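You operate a simulated robot arm through the tools that you are given. There is no shell and no other tool.

You are at the controls of a simulated robot arm. One attempt, no reset.

TASK
Set the controls near the top of the white table. At the end: the slide switch marked tone is switched on; the green thumb screw on clear lid is turned to free; the yellow thumb screw on clear lid is turned to free; the slide switch marked hold is switched on; whatever was shut is shut again. Leave all else as you found it, and nothing knocked over.

It is judged by the outcome, as a careful person would: the job done as asked, and still so three seconds after it is handed in. It fails if anything else is knocked over, pushed out of place, dropped, spilled or broken. A push-on lid holds only when it is set on centred and level and pressed home; a screw cap is set on level and turned clockwise until tight.

THE ROBOT
A 7-joint arm with a two-finger parallel gripper, fixed in place. Base frame: the origin is at the foot of the arm, x ahead of it, y to its left, z up; the work surface is at about z = 0.82. Lengths are in m, angles in degrees, forces in N, time in s.
With the tool pointing down near the work surface it reaches from about 0.3 to 0.7 m from the base axis. Its first joint turns from -66.0 to 66.0 degrees. Payload 1.57 kg.
The TCP is the grasp point between the finger pads, 0.03 m short of the fingertips. In the tool frame z runs along the fingers and y along their closing line. Largest opening 0.11 m; finger width 0.024, thickness 0.012; the body of the gripper, 0.048 by 0.112 m, starts 0.078 m behind the TCP.
Orientation is that of the tool frame in the base frame, as a unit quaternion [w, x, y, z]. With the fingers straight down and closing along the base's y, the tool's x points along the base's -x, its y along +y and its z along -z.

THE INTERFACE
- The arm moves only by the tool servo_tool. Its argument "series" is a list of rows, each a list of 7 numbers: the turn, a rotation vector about the tool's x, y, z in rad, then the shift along the tool's x, y, z in m, then the finger opening in m, from 0 to 0.11. In form: [[wx, wy, wz, x, y, z, jaw], ...]. A call has 1 to 20 rows; each row shifts and turns the commanded pose from where the row before left it, along the tool's axes as they then stand. A row lasts 0.2 s, in which the tool goes at most 0.05 m and 8.6 degrees; a call with a longer step from one row to the next is refused whole, and so is a gripper value outside its range. Where a pose cannot be reached the arm comes as near as it can. A force on the tool above 40 N (or 10 N above the force at the start of the call, whichever is more), or a blocked arm, ends the call early, and 0.2 s more pass. The fingers move at their own pace (about 0.108 m/s each) and stop on an object; they squeeze with about 31 N. The grip force told is the motor's: it shows also when the fingers shut on nothing. Time passes only in rows, and 0.2 s behind the last, so rows that do not move let the fingers close. The reply holds the time, the measured pose of the TCP, the force on the tool along the base axes, the opening and the grip force, in the units named above and with some noise, with the torque about the TCP (base axes, N m) and any sound that the robot's microphone picked up.
- Cameras (640 x 400 px; columns grow to the right, rows downward): "scene" is fixed at [0.1651, -0.3952, 1.3971]; the picture's right is [0.75, -0.66, 0.00], its down [-0.43, -0.49, -0.76] and it looks along [0.50, 0.57, -0.65] (base axes); focal length 296 px, centre (320, 200). "wrist" rides on the gripper at [0.07, 0.016, -0.141] in the tool frame; the picture's right is [-0.23, 0.97, 0.00], its down [-0.86, -0.20, -0.48] and it looks along [-0.47, -0.11, 0.88] (tool axes); focal length 222 px, centre (320, 200). There is no depth. A picture from a camera that has moved, and an enlarged one, comes with that camera's place and axes in the base frame and with its lens.
- get_image(camera): a new picture of that camera. The clock stands still meanwhile.
- close_up(camera, box): a new picture of the part [left, top, right, bottom] of that camera's present view, enlarged. The clock stands still meanwhile.
- hand_in(): hands the job in; it is judged then, once.

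Nothing tells you positions but the pictures and the camera data. Unless the task says otherwise, let go and move clear before handing in.

The tools are called after "Call:" by a JSON object that holds its "method" and its "body". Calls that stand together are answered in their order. servo_tool: Moves the arm, as the interface text tells. Its arguments: {"type":"object","properties":{"series":{"type":"array","items":{"type":"array","items":{"type":"number"}}}},"required":["series"]} The other tools are called the same way: get_image (camera) takes a picture; close_up (camera, box) takes an enlarged picture of a part of a camera's view; hand_in () hands the job in.

At the start:

```text
time: 0.0
tcp_pos: [0.3404, -0.1567, 1.1491]
ee_rot: [0.0, 0.0, 1.0, 0.0]
wrist_force: [0.2, -0.4, 0.3]
ft_torque: [0.03, 0.01, 0.01]
finger_gap: 0.11
finger_force: 0.0
```

scene: 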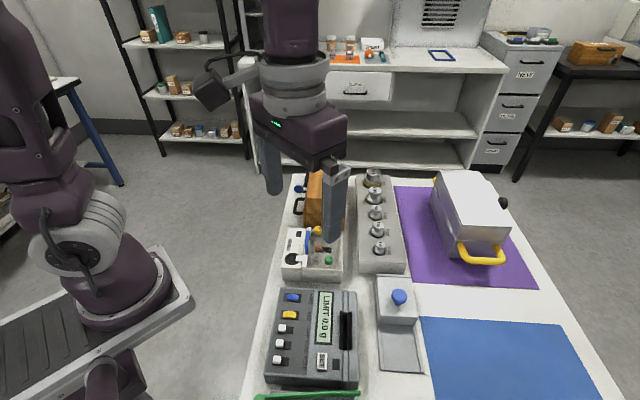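
wrist: 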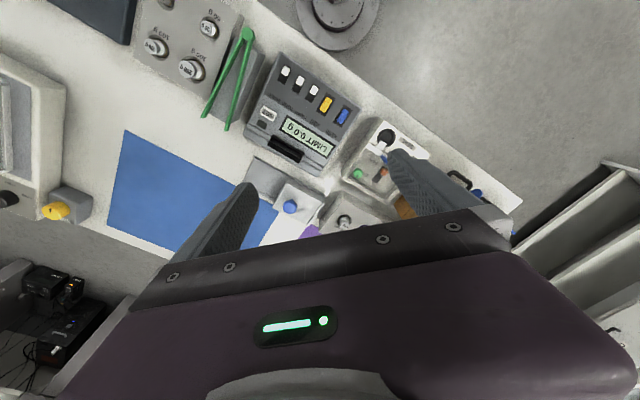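

I see a crowded white table with several boxes and devices. I'll look closer to find the slide switches and the clear lid with thumb screws.

Call:
{"method": "close_up", "body": {"camera": "scene", "box": [260, 160, 420, 290]}}

Call:
{"method": "close_up", "body": {"camera": "scene", "box": [240, 270, 440, 400]}}

Call:
{"method": "close_up", "body": {"camera": "wrist", "box": [320, 100, 480, 230]}}

Call:
{"method": "close_up", "body": {"camera": "wrist", "box": [130, 0, 370, 160]}}

```text
3.08 times, centred on (340, 225) of scene
camera zoom: at [0.1651, -0.3952, 1.3971], right [0.75, -0.66, 0.0], down [-0.43, -0.49, -0.76], along [0.5, 0.57, -0.65], focal length 909 px, centre (258, 123)
```

zoom: 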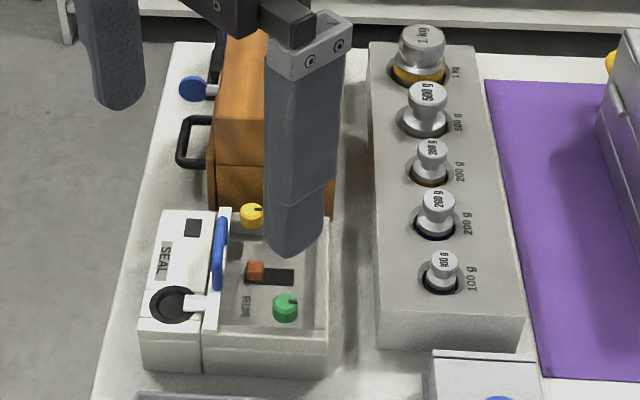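

```text
3.08 times, centred on (340, 335) of scene
camera zoom: at [0.1651, -0.3952, 1.3971], right [0.75, -0.66, 0.0], down [-0.43, -0.49, -0.76], along [0.5, 0.57, -0.65], focal length 909 px, centre (258, -215)
```

zoom: 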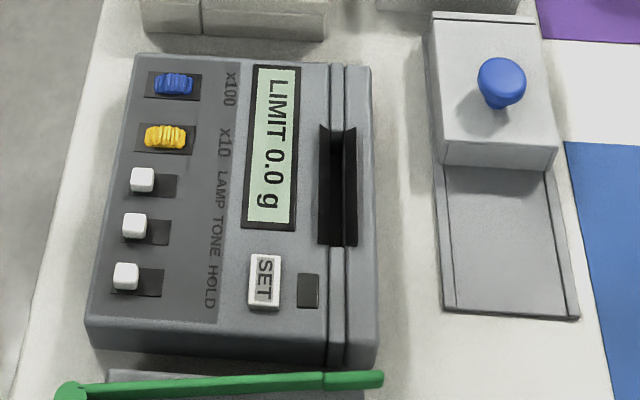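

```text
3.08 times, centred on (400, 165) of wrist
camera zoom: at [0.27, -0.1402, 1.2912], right [0.23, 0.97, 0.0], down [0.86, -0.2, 0.48], along [0.47, -0.11, -0.88], focal length 684 px, centre (74, 308)
```

zoom: 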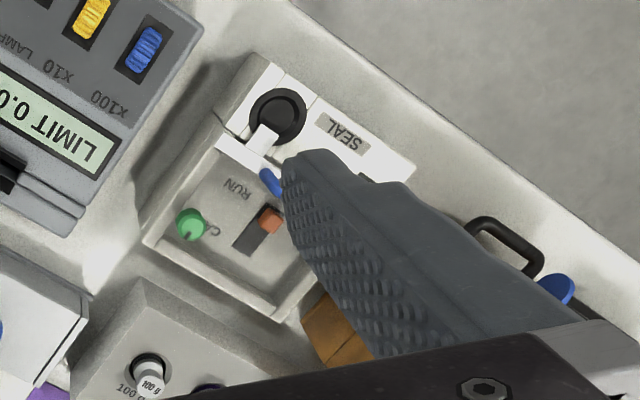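

```text
2.50 times, centred on (250, 80) of wrist
camera zoom: at [0.27, -0.1402, 1.2912], right [0.23, 0.97, 0.0], down [0.86, -0.2, 0.48], along [0.47, -0.11, -0.88], focal length 555 px, centre (495, 500)
```

zoom: 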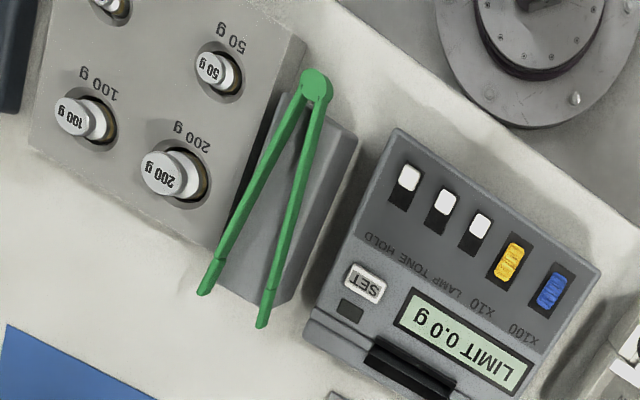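

The clear-lidded box sits at about (0.46, -0.06), with the green and yellow screws at roughly z 0.88. The switch panel with LAMP/TONE/HOLD is near (0.26, -0.18). I'll move the wrist camera over the clear box to read its markings.

Call:
{"method": "servo_tool", "body": {"series": [[0, 0, 0, -0.03, 0.015, 0.01, 0.11], [0, 0, 0, -0.03, 0.015, 0.01, 0.11], [0, 0, 0, -0.03, 0.015, 0.01, 0.11], [0, 0, 0, -0.03, 0.015, 0.01, 0.11], [0, 0, 0, -0.03, 0.015, 0.01, 0.11], [0, 0, 0, -0.03, 0.015, 0.01, 0.11], [0, 0, 0, 0, 0, 0, 0.11], [0, 0, 0, 0, 0, 0, 0.11]]}}

Call:
{"method": "get_image", "body": {"camera": "wrist"}}

Call:
{"method": "get_image", "body": {"camera": "scene"}}

```text
time: 1.8
tcp_pos: [0.5227, -0.0648, 1.0918]
ee_rot: [0.0, 0.0, 1.0, 0.001]
wrist_force: [0.0, -0.7, 0.0]
ft_torque: [0.05, 0.0, 0.02]
finger_gap: 0.1098
finger_force: 0.0
```

```text
taken
camera wrist: at [0.4512, -0.0496, 1.233], right [0.23, 0.97, 0.0], down [0.86, -0.2, 0.48], along [0.47, -0.11, -0.88], focal length 222 px, centre (320, 200)
```

wrist: 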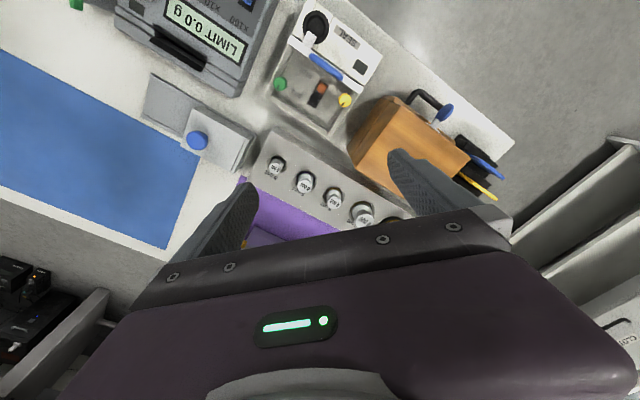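

```text
taken
```

scene: 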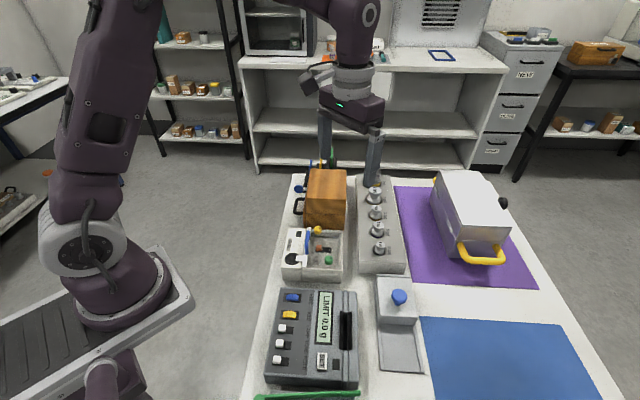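

Call:
{"method": "close_up", "body": {"camera": "wrist", "box": [260, 0, 390, 140]}}

Call:
{"method": "close_up", "body": {"camera": "scene", "box": [270, 210, 360, 290]}}

Call:
{"method": "close_up", "body": {"camera": "wrist", "box": [270, 60, 370, 130]}}

```text
2.86 times, centred on (325, 70) of wrist
camera zoom: at [0.4512, -0.0496, 1.233], right [0.23, 0.97, 0.0], down [0.86, -0.2, 0.48], along [0.47, -0.11, -0.88], focal length 635 px, centre (306, 571)
```

zoom: 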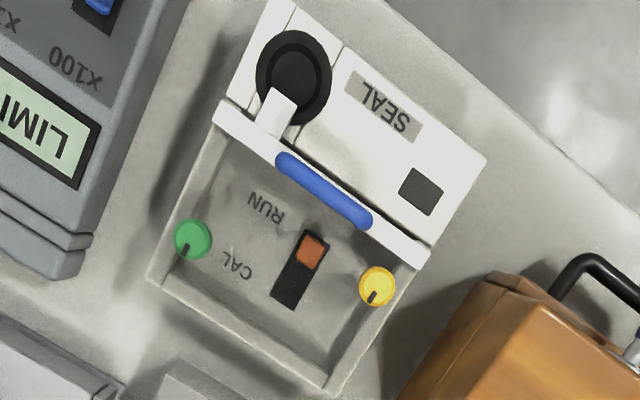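

```text
5.00 times, centred on (315, 250) of scene
camera zoom: at [0.1651, -0.3952, 1.3971], right [0.75, -0.66, 0.0], down [-0.43, -0.49, -0.76], along [0.5, 0.57, -0.65], focal length 1477 px, centre (345, -50)
```

zoom: 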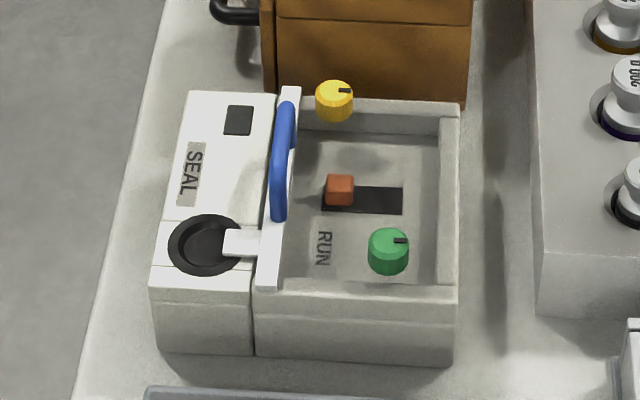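

```text
5.71 times, centred on (320, 95) of wrist
camera zoom: at [0.4512, -0.0496, 1.233], right [0.23, 0.97, 0.0], down [0.86, -0.2, 0.48], along [0.47, -0.11, -0.88], focal length 1269 px, centre (320, 800)
```

zoom: 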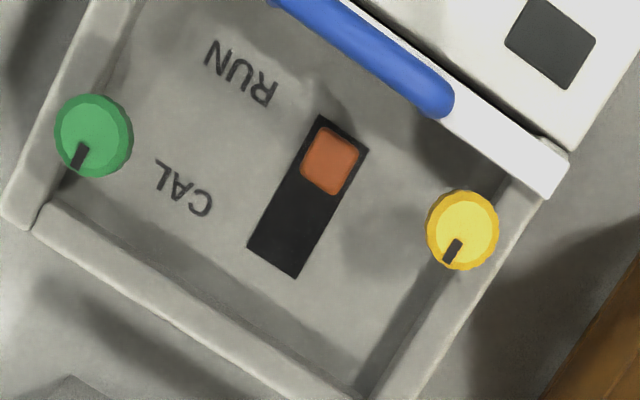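

Call:
{"method": "close_up", "body": {"camera": "wrist", "box": [265, 65, 305, 90]}}

Call:
{"method": "close_up", "body": {"camera": "wrist", "box": [325, 85, 365, 110]}}

Call:
{"method": "close_up", "body": {"camera": "scene", "box": [325, 245, 365, 270]}}

Call:
{"method": "close_up", "body": {"camera": "scene", "box": [260, 315, 320, 370]}}

```text
16.00 times, centred on (285, 78) of wrist
camera zoom: at [0.4512, -0.0496, 1.233], right [0.23, 0.97, 0.0], down [0.86, -0.2, 0.48], along [0.47, -0.11, -0.88], focal length 3554 px, centre (880, 2160)
```

zoom: 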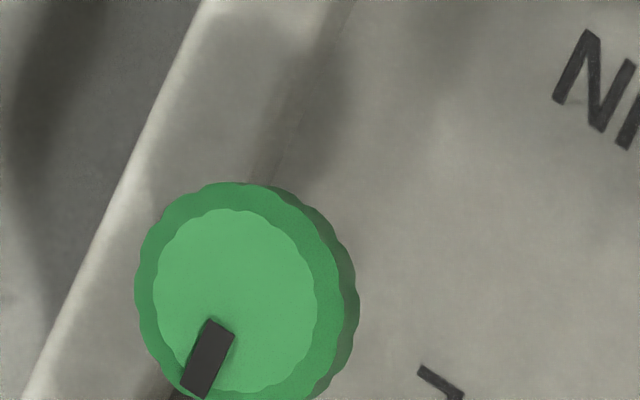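

```text
16.00 times, centred on (345, 98) of wrist
camera zoom: at [0.4512, -0.0496, 1.233], right [0.23, 0.97, 0.0], down [0.86, -0.2, 0.48], along [0.47, -0.11, -0.88], focal length 3554 px, centre (-80, 1840)
```

zoom: 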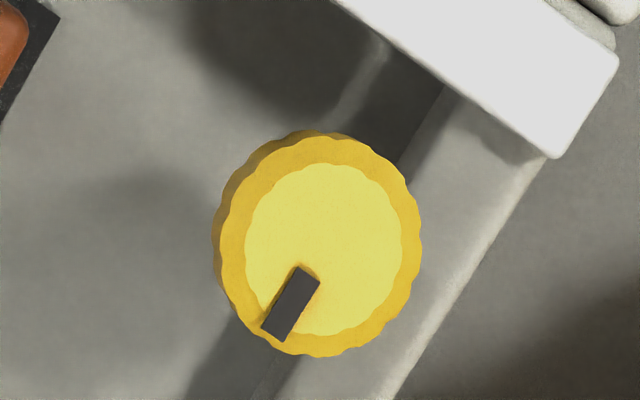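

```text
16.00 times, centred on (345, 258) of scene
camera zoom: at [0.1651, -0.3952, 1.3971], right [0.75, -0.66, 0.0], down [-0.43, -0.49, -0.76], along [0.5, 0.57, -0.65], focal length 4728 px, centre (-80, -720)
```

zoom: 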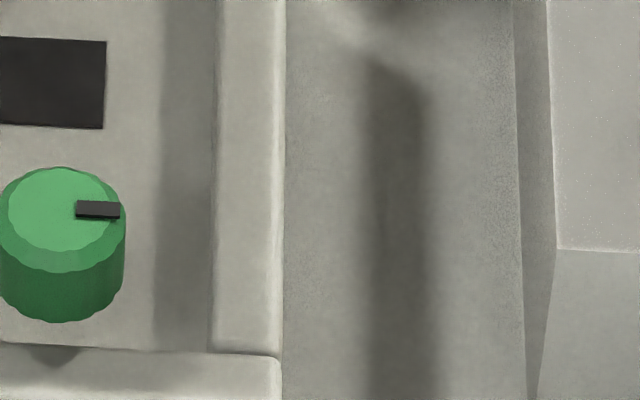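

```text
7.27 times, centred on (290, 342) of scene
camera zoom: at [0.1651, -0.3952, 1.3971], right [0.75, -0.66, 0.0], down [-0.43, -0.49, -0.76], along [0.5, 0.57, -0.65], focal length 2149 px, centre (538, -836)
```

zoom: 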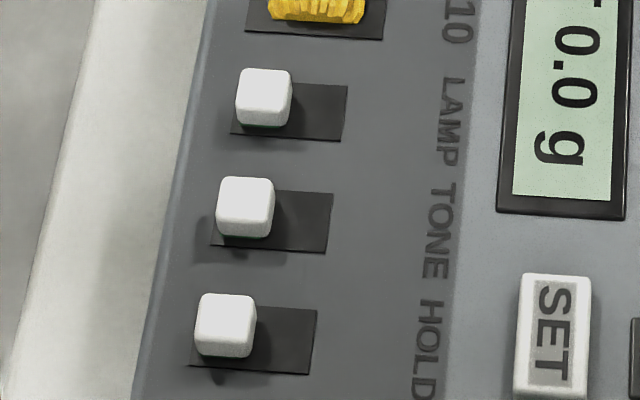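

Call:
{"method": "close_up", "body": {"camera": "scene", "box": [316, 222, 346, 242]}}

Call:
{"method": "close_up", "body": {"camera": "scene", "box": [312, 250, 352, 280]}}

Call:
{"method": "close_up", "body": {"camera": "scene", "box": [285, 225, 335, 275]}}

```text
16.00 times, centred on (331, 232) of scene
camera zoom: at [0.1651, -0.3952, 1.3971], right [0.75, -0.66, 0.0], down [-0.43, -0.49, -0.76], along [0.5, 0.57, -0.65], focal length 4728 px, centre (144, -312)
```

zoom: 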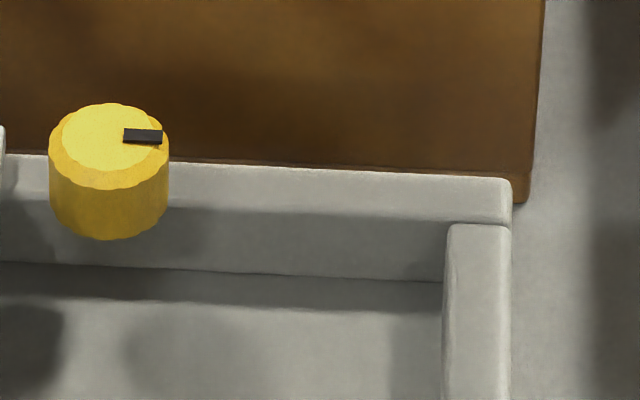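

```text
13.33 times, centred on (332, 265) of scene
camera zoom: at [0.1651, -0.3952, 1.3971], right [0.75, -0.66, 0.0], down [-0.43, -0.49, -0.76], along [0.5, 0.57, -0.65], focal length 3940 px, centre (160, -667)
```

zoom: 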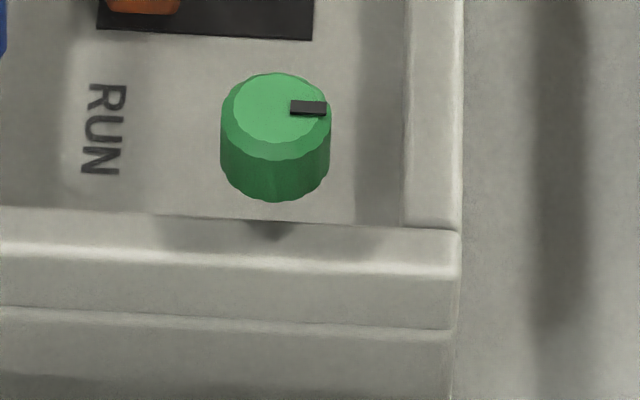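

```text
8.00 times, centred on (310, 250) of scene
camera zoom: at [0.1651, -0.3952, 1.3971], right [0.75, -0.66, 0.0], down [-0.43, -0.49, -0.76], along [0.5, 0.57, -0.65], focal length 2364 px, centre (400, -200)
```

zoom: 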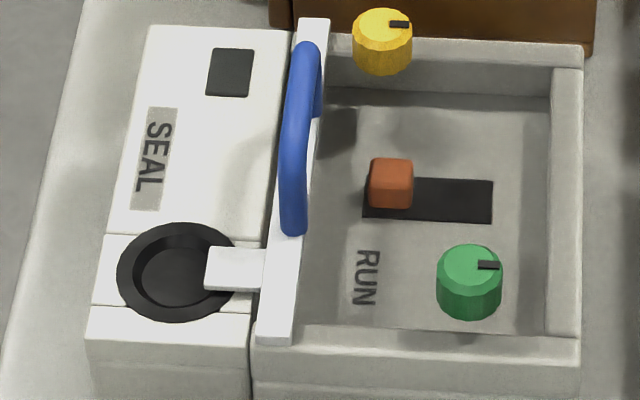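

The box is rotated about 46° from the base x axis. The screws are about 19 mm wide with their tops near z 0.888: green at about (0.445, -0.105), yellow at about (0.4865, -0.022). I'll move above the green screw and line the fingers up with the box to check alignment.

Call:
{"method": "servo_tool", "body": {"series": [[0, 0, 0, 0.0194, -0.01, 0.028, 0.11], [0, 0, 0, 0.0194, -0.01, 0.028, 0.11], [0, 0, 0, 0.0194, -0.01, 0.028, 0.06], [0, 0, 0, 0.0194, -0.01, 0.028, 0.045], [0, 0, 0.1285, 0, 0, 0, 0.045], [0, 0, 0.1285, 0, 0, 0, 0.045], [0, 0, 0.1285, 0, 0, 0, 0.045], [0, 0, 0.1285, 0, 0, 0, 0.045], [0, 0, 0.1285, 0, 0, 0, 0.045], [0, 0, 0.1285, 0, 0, 0, 0.045], [0, 0, 0, 0, 0, 0, 0.045], [0, 0, 0, 0, 0, 0, 0.045]]}}

Call:
{"method": "get_image", "body": {"camera": "wrist"}}

Call:
{"method": "get_image", "body": {"camera": "scene"}}

```text
time: 4.4
tcp_pos: [0.4445, -0.1085, 0.9778]
ee_rot: [0.0, 0.377, 0.926, 0.0]
wrist_force: [-0.3, -0.2, -0.3]
ft_torque: [-0.03, 0.0, 0.03]
finger_gap: 0.045
finger_force: 0.0
```

```text
taken
camera wrist: at [0.4036, -0.0467, 1.1194], right [0.84, 0.54, 0.0], down [0.47, -0.74, 0.48], along [0.26, -0.4, -0.88], focal length 222 px, centre (320, 200)
```

wrist: 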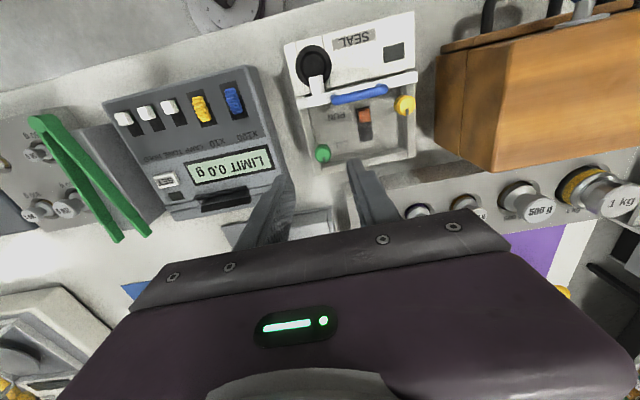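

```text
taken
```

scene: 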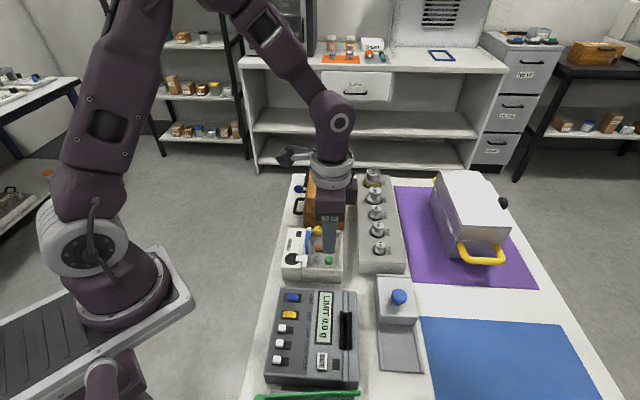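

Call:
{"method": "close_up", "body": {"camera": "wrist", "box": [280, 60, 440, 180]}}

Call:
{"method": "close_up", "body": {"camera": "wrist", "box": [300, 135, 350, 170]}}

Call:
{"method": "close_up", "body": {"camera": "wrist", "box": [380, 85, 430, 120]}}

Call:
{"method": "close_up", "body": {"camera": "wrist", "box": [100, 60, 290, 220]}}

```text
3.33 times, centred on (360, 120) of wrist
camera zoom: at [0.4036, -0.0467, 1.1194], right [0.84, 0.54, 0.0], down [0.47, -0.74, 0.48], along [0.26, -0.4, -0.88], focal length 740 px, centre (187, 467)
```

zoom: 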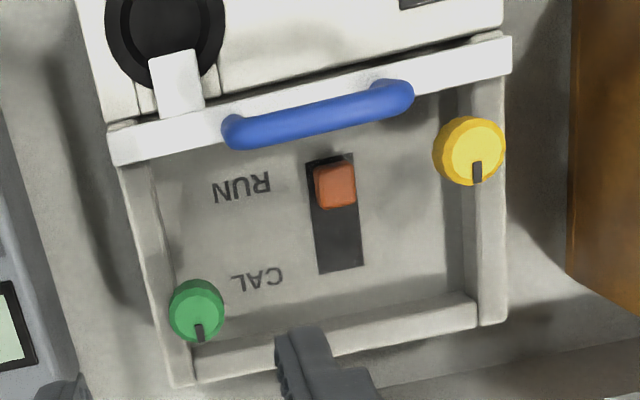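

```text
11.43 times, centred on (325, 152) of wrist
camera zoom: at [0.4036, -0.0467, 1.1194], right [0.84, 0.54, 0.0], down [0.47, -0.74, 0.48], along [0.26, -0.4, -0.88], focal length 2538 px, centre (263, 743)
```

zoom: 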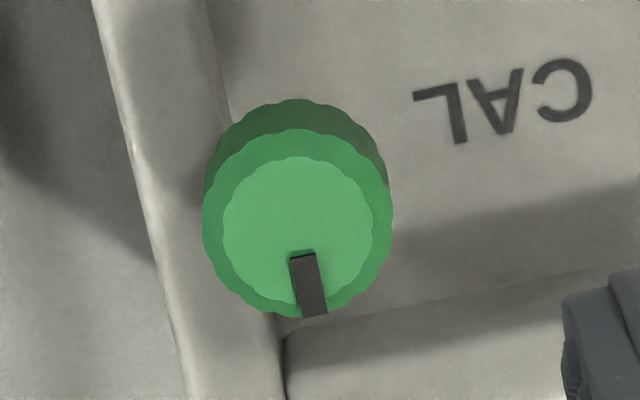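

```text
11.43 times, centred on (405, 102) of wrist
camera zoom: at [0.4036, -0.0467, 1.1194], right [0.84, 0.54, 0.0], down [0.47, -0.74, 0.48], along [0.26, -0.4, -0.88], focal length 2538 px, centre (-651, 1314)
```

zoom: 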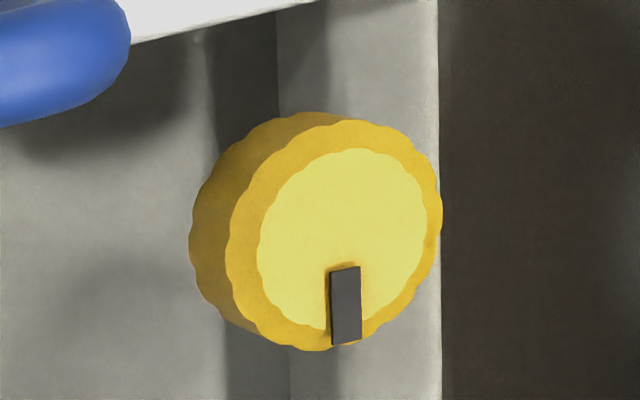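

```text
2.50 times, centred on (195, 140) of wrist
camera zoom: at [0.4036, -0.0467, 1.1194], right [0.84, 0.54, 0.0], down [0.47, -0.74, 0.48], along [0.26, -0.4, -0.88], focal length 555 px, centre (632, 350)
```

zoom: 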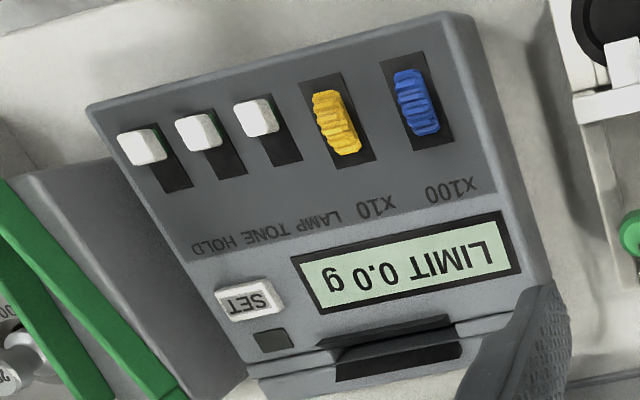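

The green screw is confirmed at (0.445, -0.1055) with its top near 0.888, and the lid surface is near 0.876. I'll correct the small offset and descend most of the way, then check alignment before gripping.

Call:
{"method": "servo_tool", "body": {"series": [[0, 0, 0, 0.0019, 0.0023, 0.0, 0.04], [0, 0, 0, 0, 0, 0.02, 0.04], [0, 0, 0, 0, 0, 0.02, 0.04], [0, 0, 0, 0, 0, 0.005, 0.04], [0, 0, 0, 0, 0, 0, 0.04]]}}

Call:
{"method": "get_image", "body": {"camera": "wrist"}}

Call:
{"method": "close_up", "body": {"camera": "wrist", "box": [260, 110, 380, 210]}}

Call:
{"method": "close_up", "body": {"camera": "scene", "box": [290, 200, 370, 280]}}

```text
time: 5.6
tcp_pos: [0.4429, -0.1046, 0.9317]
ee_rot: [-0.001, 0.376, 0.927, 0.0]
wrist_force: [0.2, 0.4, 0.6]
ft_torque: [0.01, -0.01, 0.01]
finger_gap: 0.0398
finger_force: 0.0
```

```text
taken
camera wrist: at [0.4039, -0.0434, 1.0737], right [0.84, 0.54, 0.0], down [0.47, -0.74, 0.48], along [0.26, -0.4, -0.88], focal length 222 px, centre (320, 200)
```

wrist: 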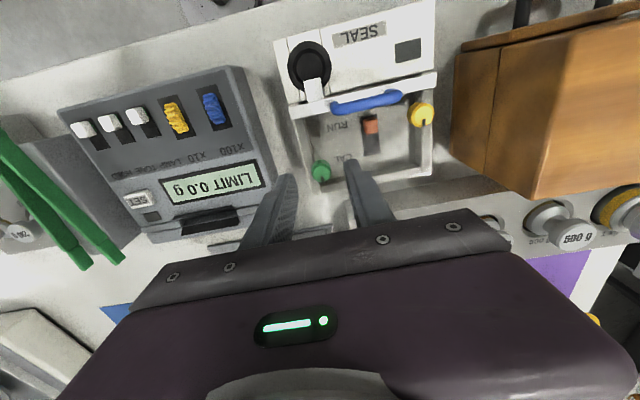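

```text
4.00 times, centred on (320, 160) of wrist
camera zoom: at [0.4039, -0.0434, 1.0737], right [0.84, 0.54, 0.0], down [0.47, -0.74, 0.48], along [0.26, -0.4, -0.88], focal length 888 px, centre (320, 360)
```

zoom: 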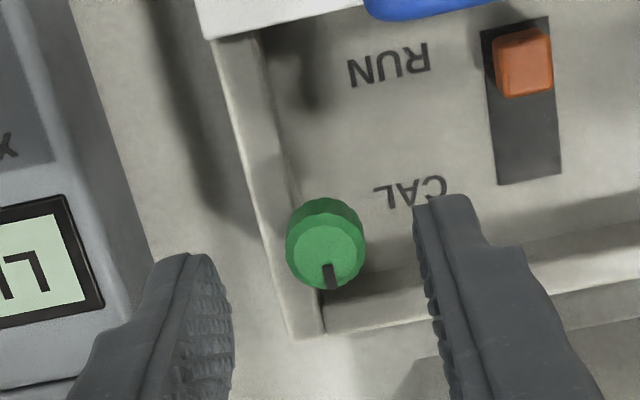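

```text
5.00 times, centred on (330, 240) of scene
camera zoom: at [0.1651, -0.3952, 1.3971], right [0.75, -0.66, 0.0], down [-0.43, -0.49, -0.76], along [0.5, 0.57, -0.65], focal length 1477 px, centre (270, 0)
```

zoom: 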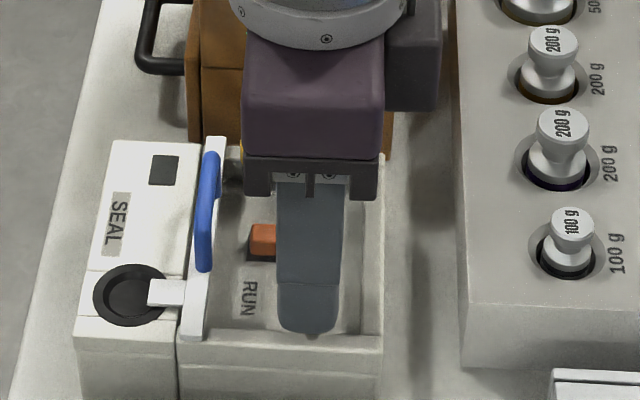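

Call:
{"method": "servo_tool", "body": {"series": [[0, 0, 0, -0.0027, 0.0002, 0.0, 0.04], [0, 0, 0, 0, 0, 0.01, 0.04], [0, 0, 0, 0, 0, 0.008, 0.04], [0, 0, 0, 0, 0, 0.004, 0.04], [0, 0, 0, 0, 0, 0, 0.04]]}}

Call:
{"method": "close_up", "body": {"camera": "wrist", "box": [260, 110, 380, 210]}}

Call:
{"method": "close_up", "body": {"camera": "scene", "box": [300, 220, 360, 280]}}

```text
time: 6.8
tcp_pos: [0.4467, -0.1059, 0.9097]
ee_rot: [0.001, 0.376, 0.927, 0.0]
wrist_force: [-0.2, 0.3, -0.1]
ft_torque: [-0.03, 0.0, -0.02]
finger_gap: 0.04
finger_force: 0.1
```

```text
4.00 times, centred on (320, 160) of wrist
camera zoom: at [0.4059, -0.0452, 1.0518], right [0.84, 0.54, 0.0], down [0.47, -0.74, 0.48], along [0.26, -0.4, -0.88], focal length 888 px, centre (320, 360)
```

zoom: 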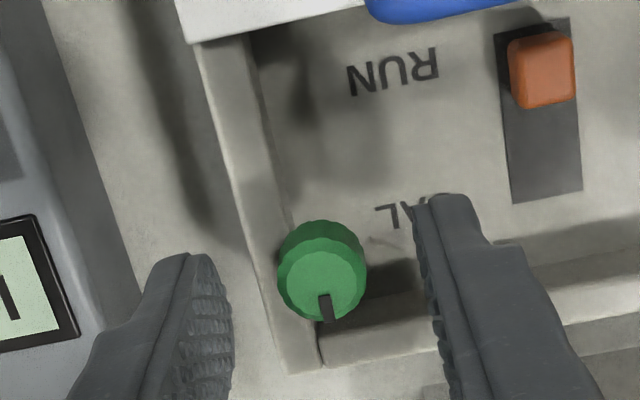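

```text
6.67 times, centred on (330, 250) of scene
camera zoom: at [0.1651, -0.3952, 1.3971], right [0.75, -0.66, 0.0], down [-0.43, -0.49, -0.76], along [0.5, 0.57, -0.65], focal length 1970 px, centre (253, -133)
```

zoom: 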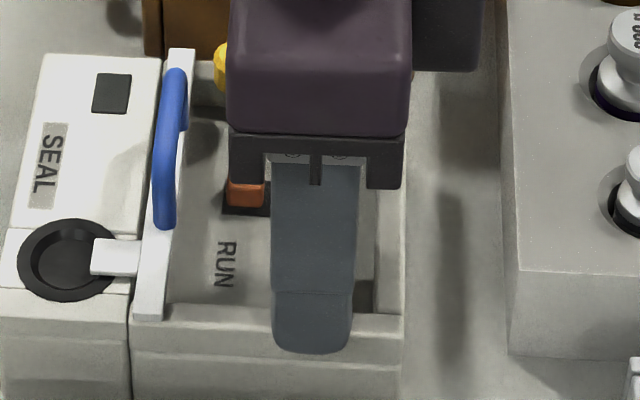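

Call:
{"method": "servo_tool", "body": {"series": [[0, 0, 0, 0, 0, 0, 0.02], [0, 0, 0, 0, 0, 0, 0.01], [0, 0, 0, 0, 0, 0, 0.01], [0, 0, 0, 0, 0, 0, 0.01]]}}

Call:
{"method": "close_up", "body": {"camera": "wrist", "box": [260, 110, 380, 210]}}

```text
time: 7.8
tcp_pos: [0.446, -0.1049, 0.9102]
ee_rot: [0.0, 0.375, 0.927, 0.0]
wrist_force: [4.7, 5.7, -2.5]
ft_torque: [0.13, 0.01, 0.01]
finger_gap: 0.0174
finger_force: 32.8
```

```text
4.00 times, centred on (320, 160) of wrist
camera zoom: at [0.4062, -0.0448, 1.0518], right [0.84, 0.54, 0.0], down [0.47, -0.74, 0.48], along [0.26, -0.4, -0.88], focal length 888 px, centre (320, 360)
```

zoom: 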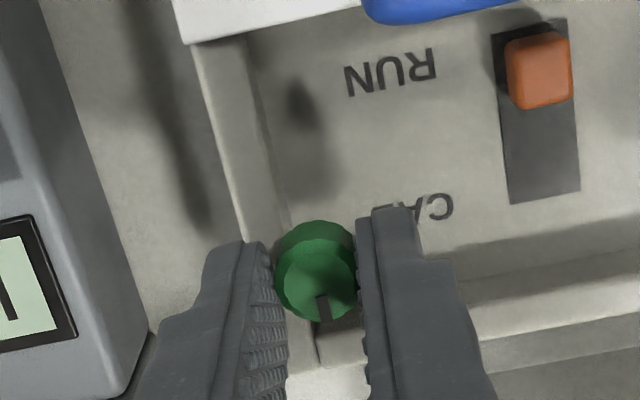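

The green screw is gripped (17 mm gap). I'll turn it counter-clockwise seen from above in small steps, watching the torque.

Call:
{"method": "servo_tool", "body": {"series": [[0, 0, -0.08, 0, 0, 0, 0.01], [0, 0, -0.08, 0, 0, 0, 0.01], [0, 0, -0.08, 0, 0, 0, 0.01], [0, 0, 0, 0, 0, 0, 0.01]]}}

Call:
{"method": "close_up", "body": {"camera": "wrist", "box": [260, 110, 380, 210]}}

```text
time: 8.8
tcp_pos: [0.4448, -0.1044, 0.9098]
ee_rot: [0.0, 0.261, 0.965, 0.0]
wrist_force: [16.0, 12.1, -17.1]
ft_torque: [0.46, 0.18, -0.01]
finger_gap: 0.0178
finger_force: 32.7
```

```text
4.00 times, centred on (320, 160) of wrist
camera zoom: at [0.3929, -0.0557, 1.0518], right [0.69, 0.73, 0.0], down [0.64, -0.6, 0.48], along [0.35, -0.33, -0.88], focal length 888 px, centre (320, 360)
```

zoom: 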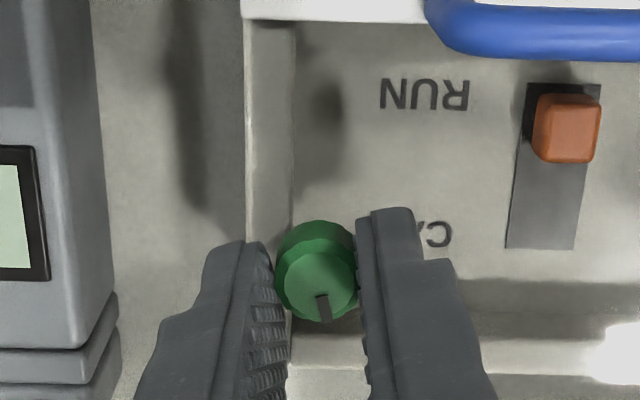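

Call:
{"method": "servo_tool", "body": {"series": [[0, 0, 0, -0.0004, 0.0009, 0.0008, 0.01], [0, 0, 0, 0, 0, 0, 0.01]]}}

```text
time: 9.4
tcp_pos: [0.4462, -0.1042, 0.9103]
ee_rot: [0.001, 0.262, 0.965, 0.0]
wrist_force: [3.9, 9.6, 15.3]
ft_torque: [0.16, -0.57, -0.02]
finger_gap: 0.0173
finger_force: 32.2
```

Call:
{"method": "servo_tool", "body": {"series": [[0, 0, 0, 0.0002, 0.0007, -0.0004, 0.01], [0, 0, -0.08, 0, 0, 0, 0.01], [0, 0, -0.08, 0, 0, 0, 0.01], [0, 0, -0.08, 0, 0, 0, 0.01], [0, 0, 0, 0, 0, 0, 0.01]]}}

Call:
{"method": "close_up", "body": {"camera": "wrist", "box": [260, 110, 380, 210]}}

```text
time: 10.6
tcp_pos: [0.4466, -0.1043, 0.9089]
ee_rot: [-0.001, 0.145, 0.989, 0.001]
wrist_force: [-0.2, -5.4, -5.8]
ft_torque: [0.05, -0.07, 0.02]
finger_gap: 0.0177
finger_force: 32.4
```

```text
4.00 times, centred on (320, 160) of wrist
camera zoom: at [0.3832, -0.0693, 1.052], right [0.5, 0.87, 0.0], down [0.76, -0.44, 0.48], along [0.41, -0.24, -0.88], focal length 888 px, centre (320, 360)
```

zoom: 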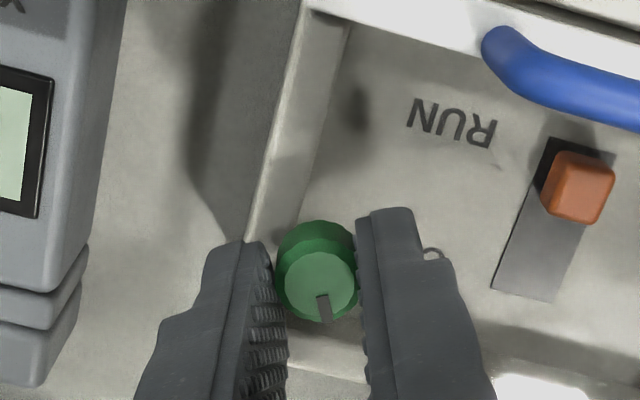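

Call:
{"method": "servo_tool", "body": {"series": [[0, 0, -0.08, 0, 0, 0, 0.01], [0, 0, -0.08, 0, 0, 0, 0.01], [0, 0, -0.08, 0, 0, 0, 0.01], [0, 0, -0.08, 0, 0, 0, 0.01], [0, 0, -0.08, 0, 0, 0, 0.01], [0, 0, 0, 0, 0, 0, 0.01]]}}

Call:
{"method": "close_up", "body": {"camera": "wrist", "box": [260, 110, 380, 210]}}

```text
time: 12.0
tcp_pos: [0.4462, -0.1046, 0.9107]
ee_rot: [0.0, -0.054, 0.999, 0.0]
wrist_force: [-8.7, -14.7, 6.4]
ft_torque: [-0.56, -0.02, 0.0]
finger_gap: 0.0173
finger_force: 32.6
```

```text
4.00 times, centred on (320, 160) of wrist
camera zoom: at [0.3741, -0.0957, 1.0518], right [0.12, 0.99, 0.0], down [0.87, -0.11, 0.48], along [0.47, -0.06, -0.88], focal length 888 px, centre (320, 360)
```

zoom: 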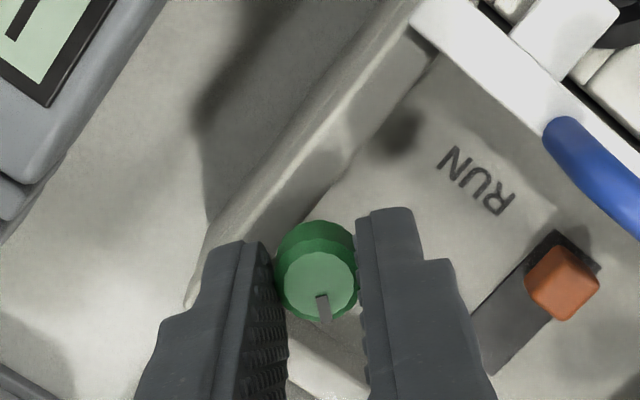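

Call:
{"method": "servo_tool", "body": {"series": [[0, 0, 0, 0.0003, -0.0006, -0.0001, 0.01], [0, 0, -0.08, 0, 0, 0, 0.01], [0, 0, -0.08, 0, 0, 0, 0.01], [0, 0, -0.08, 0, 0, 0, 0.01], [0, 0, -0.08, 0, 0, 0, 0.01], [0, 0, 0, 0, 0, 0, 0.01]]}}

Call:
{"method": "close_up", "body": {"camera": "wrist", "box": [260, 110, 380, 210]}}

```text
time: 13.4
tcp_pos: [0.4464, -0.1055, 0.9111]
ee_rot: [-0.001, -0.213, 0.977, 0.001]
wrist_force: [-10.2, -3.3, -0.5]
ft_torque: [0.02, 0.21, 0.01]
finger_gap: 0.0175
finger_force: 32.4
```

```text
4.00 times, centred on (320, 160) of wrist
camera zoom: at [0.3753, -0.1186, 1.052], right [-0.2, 0.98, 0.0], down [0.86, 0.17, 0.48], along [0.47, 0.1, -0.88], focal length 888 px, centre (320, 360)
```

zoom: 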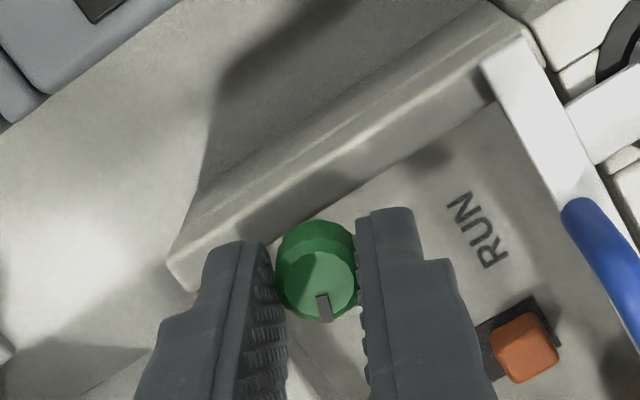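

Call:
{"method": "servo_tool", "body": {"series": [[0, 0, 0, 0.0003, 0.0, 0.0, 0.01], [0, 0, -0.08, 0, 0, 0, 0.01], [0, 0, -0.08, 0, 0, 0, 0.01], [0, 0, -0.08, 0, 0, 0, 0.01], [0, 0, -0.08, 0, 0, 0, 0.01], [0, 0, -0.05, 0, 0, 0, 0.01], [0, 0, 0, 0, 0, 0, 0.01]]}}

Call:
{"method": "close_up", "body": {"camera": "wrist", "box": [260, 110, 380, 210]}}

```text
time: 15.0
tcp_pos: [0.4462, -0.1043, 0.9088]
ee_rot: [0.001, -0.389, 0.921, 0.001]
wrist_force: [-6.9, 9.9, -4.0]
ft_torque: [0.57, 0.14, -0.06]
finger_gap: 0.0175
finger_force: 32.3
```

```text
4.00 times, centred on (320, 160) of wrist
camera zoom: at [0.3848, -0.1428, 1.0518], right [-0.54, 0.84, 0.0], down [0.74, 0.47, 0.48], along [0.4, 0.26, -0.88], focal length 888 px, centre (320, 360)
```

zoom: 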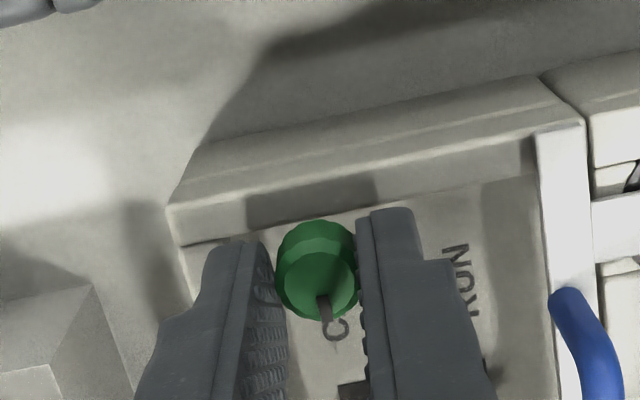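

Call:
{"method": "servo_tool", "body": {"series": [[0, 0, -0.06, 0, 0, 0, 0.01], [0, 0, -0.06, 0, 0, 0, 0.01], [0, 0, 0, 0, 0, 0, 0.01]]}}

Call:
{"method": "close_up", "body": {"camera": "wrist", "box": [260, 110, 380, 210]}}

```text
time: 15.8
tcp_pos: [0.446, -0.1036, 0.9101]
ee_rot: [0.0, -0.444, 0.896, 0.0]
wrist_force: [-11.2, 16.9, 6.3]
ft_torque: [0.45, 0.2, 0.02]
finger_gap: 0.0175
finger_force: 32.4
```

```text
4.00 times, centred on (320, 160) of wrist
camera zoom: at [0.3898, -0.1496, 1.0518], right [-0.64, 0.77, 0.0], down [0.68, 0.56, 0.48], along [0.37, 0.3, -0.88], focal length 888 px, centre (320, 360)
```

zoom: 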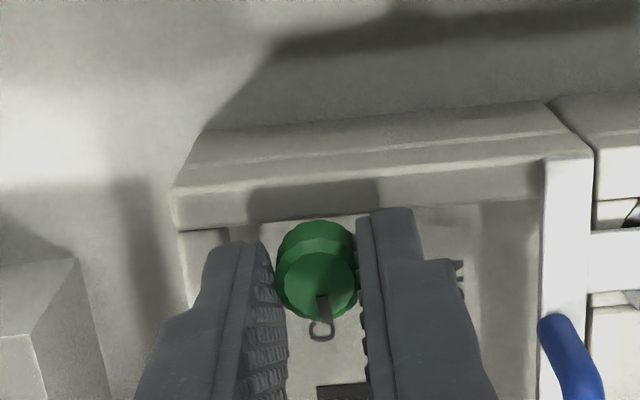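

Call:
{"method": "servo_tool", "body": {"series": [[0, 0, 0, -0.0002, 0.0006, 0, 0.01], [0, 0, -0.08, 0, 0, 0, 0.01], [0, 0, -0.08, 0, 0, 0, 0.01], [0, 0, -0.08, 0, 0, 0, 0.01], [0, 0, 0, 0, 0, 0, 0.01]]}}

Call:
{"method": "close_up", "body": {"camera": "wrist", "box": [260, 110, 380, 210]}}

```text
time: 17.0
tcp_pos: [0.4459, -0.1046, 0.9102]
ee_rot: [0.0, -0.547, 0.837, -0.001]
wrist_force: [-6.3, 11.4, 18.3]
ft_torque: [0.18, 0.08, 0.0]
finger_gap: 0.0174
finger_force: 31.9
```

```text
4.00 times, centred on (320, 160) of wrist
camera zoom: at [0.4017, -0.1612, 1.0517], right [-0.8, 0.6, 0.0], down [0.52, 0.7, 0.48], along [0.29, 0.38, -0.88], focal length 888 px, centre (320, 360)
```

zoom: 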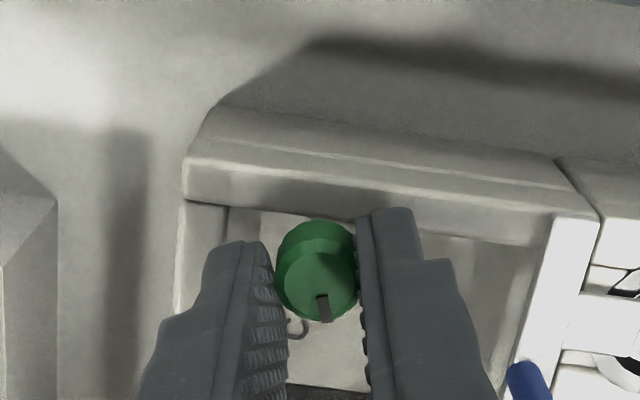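

Call:
{"method": "servo_tool", "body": {"series": [[0, 0, 0, -0.0002, 0.0004, -0.0004, 0.01], [0, 0, -0.08, 0, 0, 0, 0.01], [0, 0, -0.08, 0, 0, 0, 0.01], [0, 0, -0.08, 0, 0, 0, 0.01], [0, 0, -0.08, 0, 0, 0, 0.01], [0, 0, 0, 0, 0, 0, 0.01]]}}

Call:
{"method": "close_up", "body": {"camera": "wrist", "box": [260, 110, 380, 210]}}

```text
time: 18.4
tcp_pos: [0.4441, -0.105, 0.9089]
ee_rot: [-0.001, -0.674, 0.739, 0.0]
wrist_force: [12.8, 3.1, -18.8]
ft_torque: [0.53, -0.14, -0.01]
finger_gap: 0.0175
finger_force: 32.3
```

```text
4.00 times, centred on (320, 160) of wrist
camera zoom: at [0.4219, -0.1719, 1.052], right [-0.95, 0.32, 0.0], down [0.28, 0.83, 0.48], along [0.15, 0.45, -0.88], focal length 888 px, centre (320, 360)
```

zoom: 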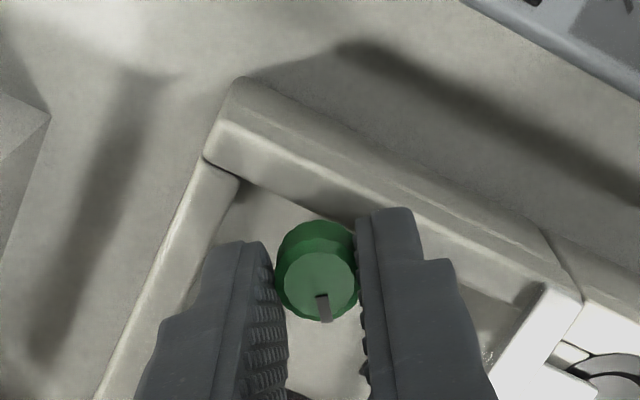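

Call:
{"method": "servo_tool", "body": {"series": [[0, 0, 0, 0.0, -0.0004, 0.0003, 0.01], [0, 0, -0.08, 0, 0, 0, 0.01], [0, 0, -0.08, 0, 0, 0, 0.01], [0, 0, -0.08, 0, 0, 0, 0.01], [0, 0, -0.08, 0, 0, 0, 0.01], [0, 0, 0, 0, 0, 0, 0.01]]}}

Call:
{"method": "close_up", "body": {"camera": "wrist", "box": [260, 110, 380, 210]}}

```text
time: 19.8
tcp_pos: [0.4457, -0.1043, 0.9096]
ee_rot: [0.0, 0.782, -0.623, -0.001]
wrist_force: [3.8, 4.5, -4.3]
ft_torque: [0.1, 0.09, -0.01]
finger_gap: 0.0175
finger_force: 32.6
```

```text
4.00 times, centred on (320, 160) of wrist
camera zoom: at [0.4444, -0.1755, 1.052], right [-1.0, 0.0, 0.0], down [0.0, 0.88, 0.48], along [0.0, 0.48, -0.88], focal length 888 px, centre (320, 360)
```

zoom: 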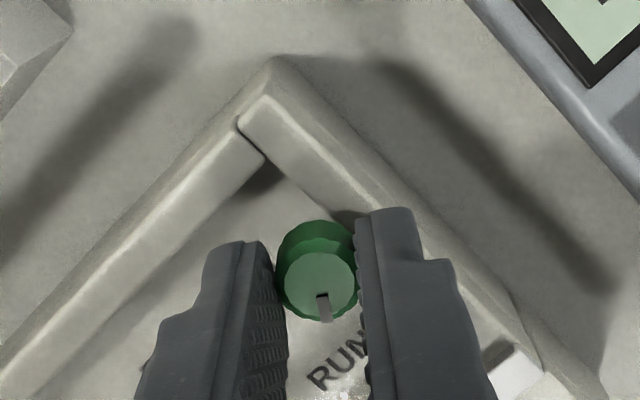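

Call:
{"method": "servo_tool", "body": {"series": [[0, 0, -0.08, 0, 0, 0, 0.01], [0, 0, -0.08, 0, 0, 0, 0.01], [0, 0, -0.08, 0, 0, 0, 0.01], [0, 0, -0.08, 0, 0, 0, 0.01], [0, 0, -0.08, 0, 0, 0, 0.01], [0, 0, 0, 0, 0, 0, 0.01]]}}

Call:
{"method": "close_up", "body": {"camera": "wrist", "box": [260, 110, 380, 210]}}

```text
time: 21.2
tcp_pos: [0.4445, -0.105, 0.9108]
ee_rot: [0.0, 0.891, -0.455, 0.0]
wrist_force: [-5.3, 0.0, 13.0]
ft_torque: [-0.26, -0.24, -0.02]
finger_gap: 0.0175
finger_force: 31.9
```

```text
4.00 times, centred on (320, 160) of wrist
camera zoom: at [0.4719, -0.1699, 1.052], right [-0.92, -0.39, 0.0], down [-0.34, 0.81, 0.48], along [-0.19, 0.44, -0.88], focal length 888 px, centre (320, 360)
```

zoom: 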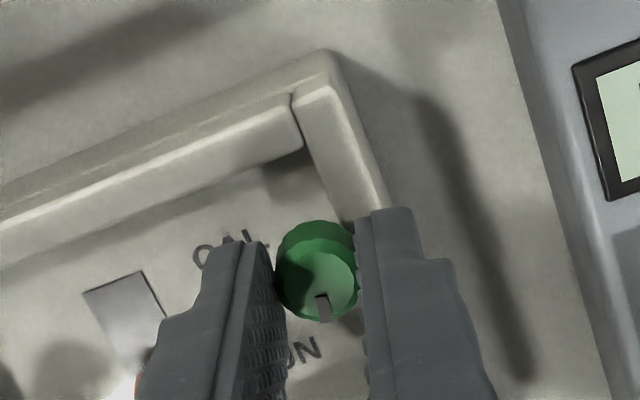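

Call:
{"method": "servo_tool", "body": {"series": [[0, 0, -0.08, 0, 0, -0.0003, 0.01], [0, 0, -0.08, 0, 0, 0, 0.01], [0, 0, -0.08, 0, 0, 0, 0.01], [0, 0, -0.08, 0, 0, 0, 0.01], [0, 0, -0.08, 0, 0, 0, 0.01], [0, 0, 0, 0, 0, 0, 0.01]]}}

Call:
{"method": "get_image", "body": {"camera": "wrist"}}

Call:
{"method": "get_image", "body": {"camera": "scene"}}

```text
time: 22.6
tcp_pos: [0.446, -0.1055, 0.9101]
ee_rot: [0.0, 0.963, -0.268, 0.0]
wrist_force: [-4.2, -4.3, -2.3]
ft_torque: [-0.11, 0.08, -0.18]
finger_gap: 0.0174
finger_force: 32.0
```

```text
taken
camera wrist: at [0.4959, -0.1545, 1.0524], right [-0.7, -0.72, 0.0], down [-0.63, 0.61, 0.48], along [-0.34, 0.33, -0.88], focal length 222 px, centre (320, 200)
```

wrist: 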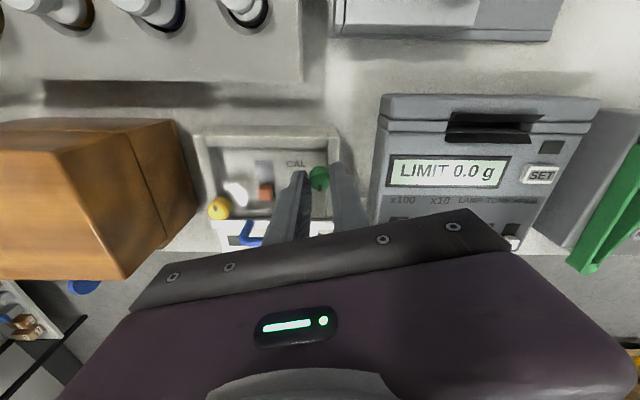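

```text
taken
```

scene: 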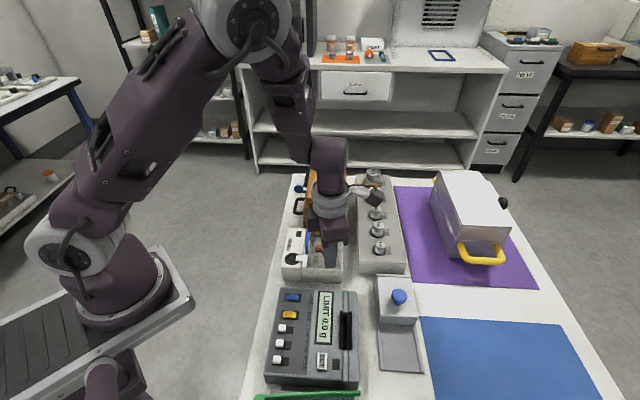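

Call:
{"method": "close_up", "body": {"camera": "wrist", "box": [260, 110, 380, 210]}}

Call:
{"method": "servo_tool", "body": {"series": [[0, 0, -0.05, 0, 0, 0, 0.01], [0, 0, 0, 0, 0, 0, 0.01]]}}

Call:
{"method": "close_up", "body": {"camera": "wrist", "box": [260, 110, 380, 210]}}

```text
4.00 times, centred on (320, 160) of wrist
camera zoom: at [0.4959, -0.1545, 1.0524], right [-0.7, -0.72, 0.0], down [-0.63, 0.61, 0.48], along [-0.34, 0.33, -0.88], focal length 888 px, centre (320, 360)
```

zoom: 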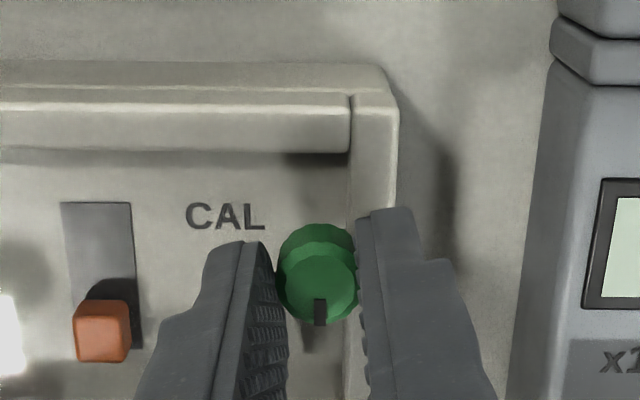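

```text
time: 23.2
tcp_pos: [0.4452, -0.1034, 0.9097]
ee_rot: [0.0, 0.969, -0.245, 0.0]
wrist_force: [-6.2, -3.9, -1.5]
ft_torque: [-0.1, 0.17, -0.33]
finger_gap: 0.0175
finger_force: 32.5
```

```text
4.00 times, centred on (320, 160) of wrist
camera zoom: at [0.4981, -0.1519, 1.0523], right [-0.66, -0.75, 0.0], down [-0.66, 0.58, 0.48], along [-0.36, 0.32, -0.88], focal length 888 px, centre (320, 360)
```

zoom: 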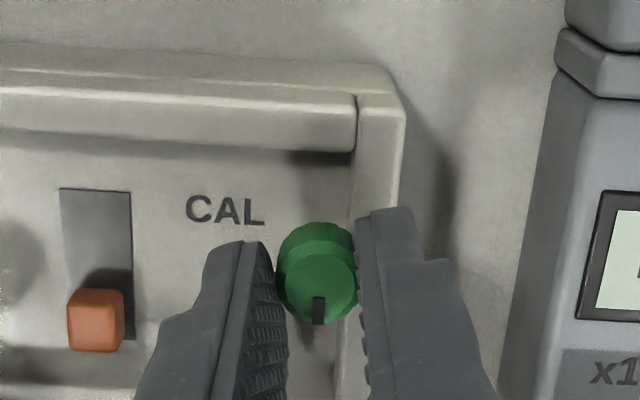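

Torque built up and the pointer stopped following the fingers after about 180°, so the green screw is at its end stop with the pointer now toward the lid edge. I'll open the fingers, lift, and check the pointer.

Call:
{"method": "servo_tool", "body": {"series": [[0, 0, 0, 0, 0, 0, 0.03], [0, 0, 0, 0, 0, 0, 0.04], [0, 0, 0, 0, 0, 0, 0.04], [0, 0, 0, 0, 0, -0.02, 0.04], [0, 0, 0, 0, 0, -0.03, 0.04], [0, 0, 0, 0, 0, -0.03, 0.04], [0, 0, 0, 0, 0, 0, 0.04]]}}

Call:
{"method": "get_image", "body": {"camera": "wrist"}}

Call:
{"method": "close_up", "body": {"camera": "wrist", "box": [200, 80, 360, 200]}}

Call:
{"method": "close_up", "body": {"camera": "scene", "box": [280, 210, 360, 290]}}

```text
time: 24.8
tcp_pos: [0.4452, -0.1055, 0.992]
ee_rot: [0.0, 0.97, -0.245, 0.0]
wrist_force: [0.1, -0.4, 0.4]
ft_torque: [-0.02, 0.0, 0.01]
finger_gap: 0.0402
finger_force: 0.1
```

```text
taken
camera wrist: at [0.498, -0.1522, 1.1334], right [-0.66, -0.75, 0.0], down [-0.66, 0.58, 0.48], along [-0.36, 0.32, -0.88], focal length 222 px, centre (320, 200)
```

wrist: 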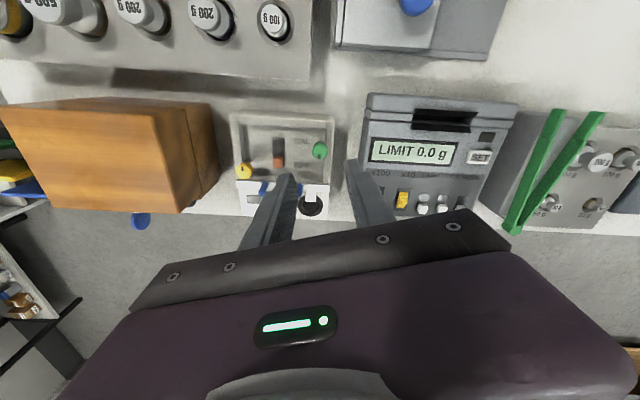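

```text
3.33 times, centred on (280, 140) of wrist
camera zoom: at [0.498, -0.1522, 1.1334], right [-0.66, -0.75, 0.0], down [-0.66, 0.58, 0.48], along [-0.36, 0.32, -0.88], focal length 740 px, centre (453, 400)
```

zoom: 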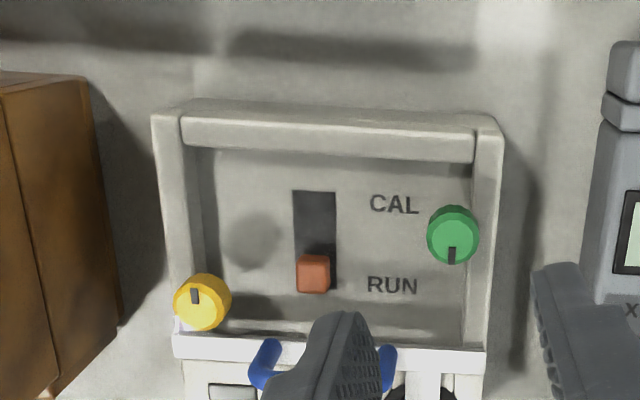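

```text
5.00 times, centred on (320, 250) of scene
camera zoom: at [0.1651, -0.3952, 1.3971], right [0.75, -0.66, 0.0], down [-0.43, -0.49, -0.76], along [0.5, 0.57, -0.65], focal length 1477 px, centre (320, -50)
```

zoom: 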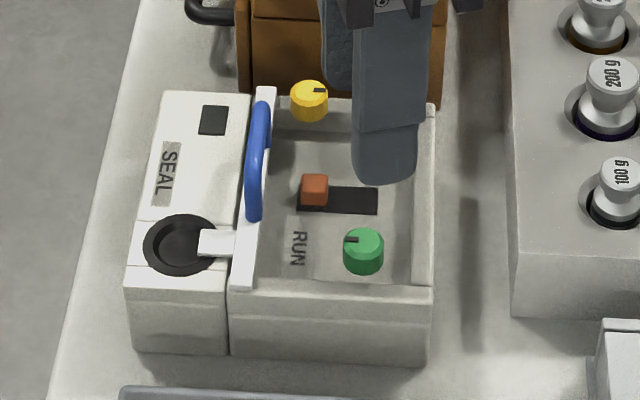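

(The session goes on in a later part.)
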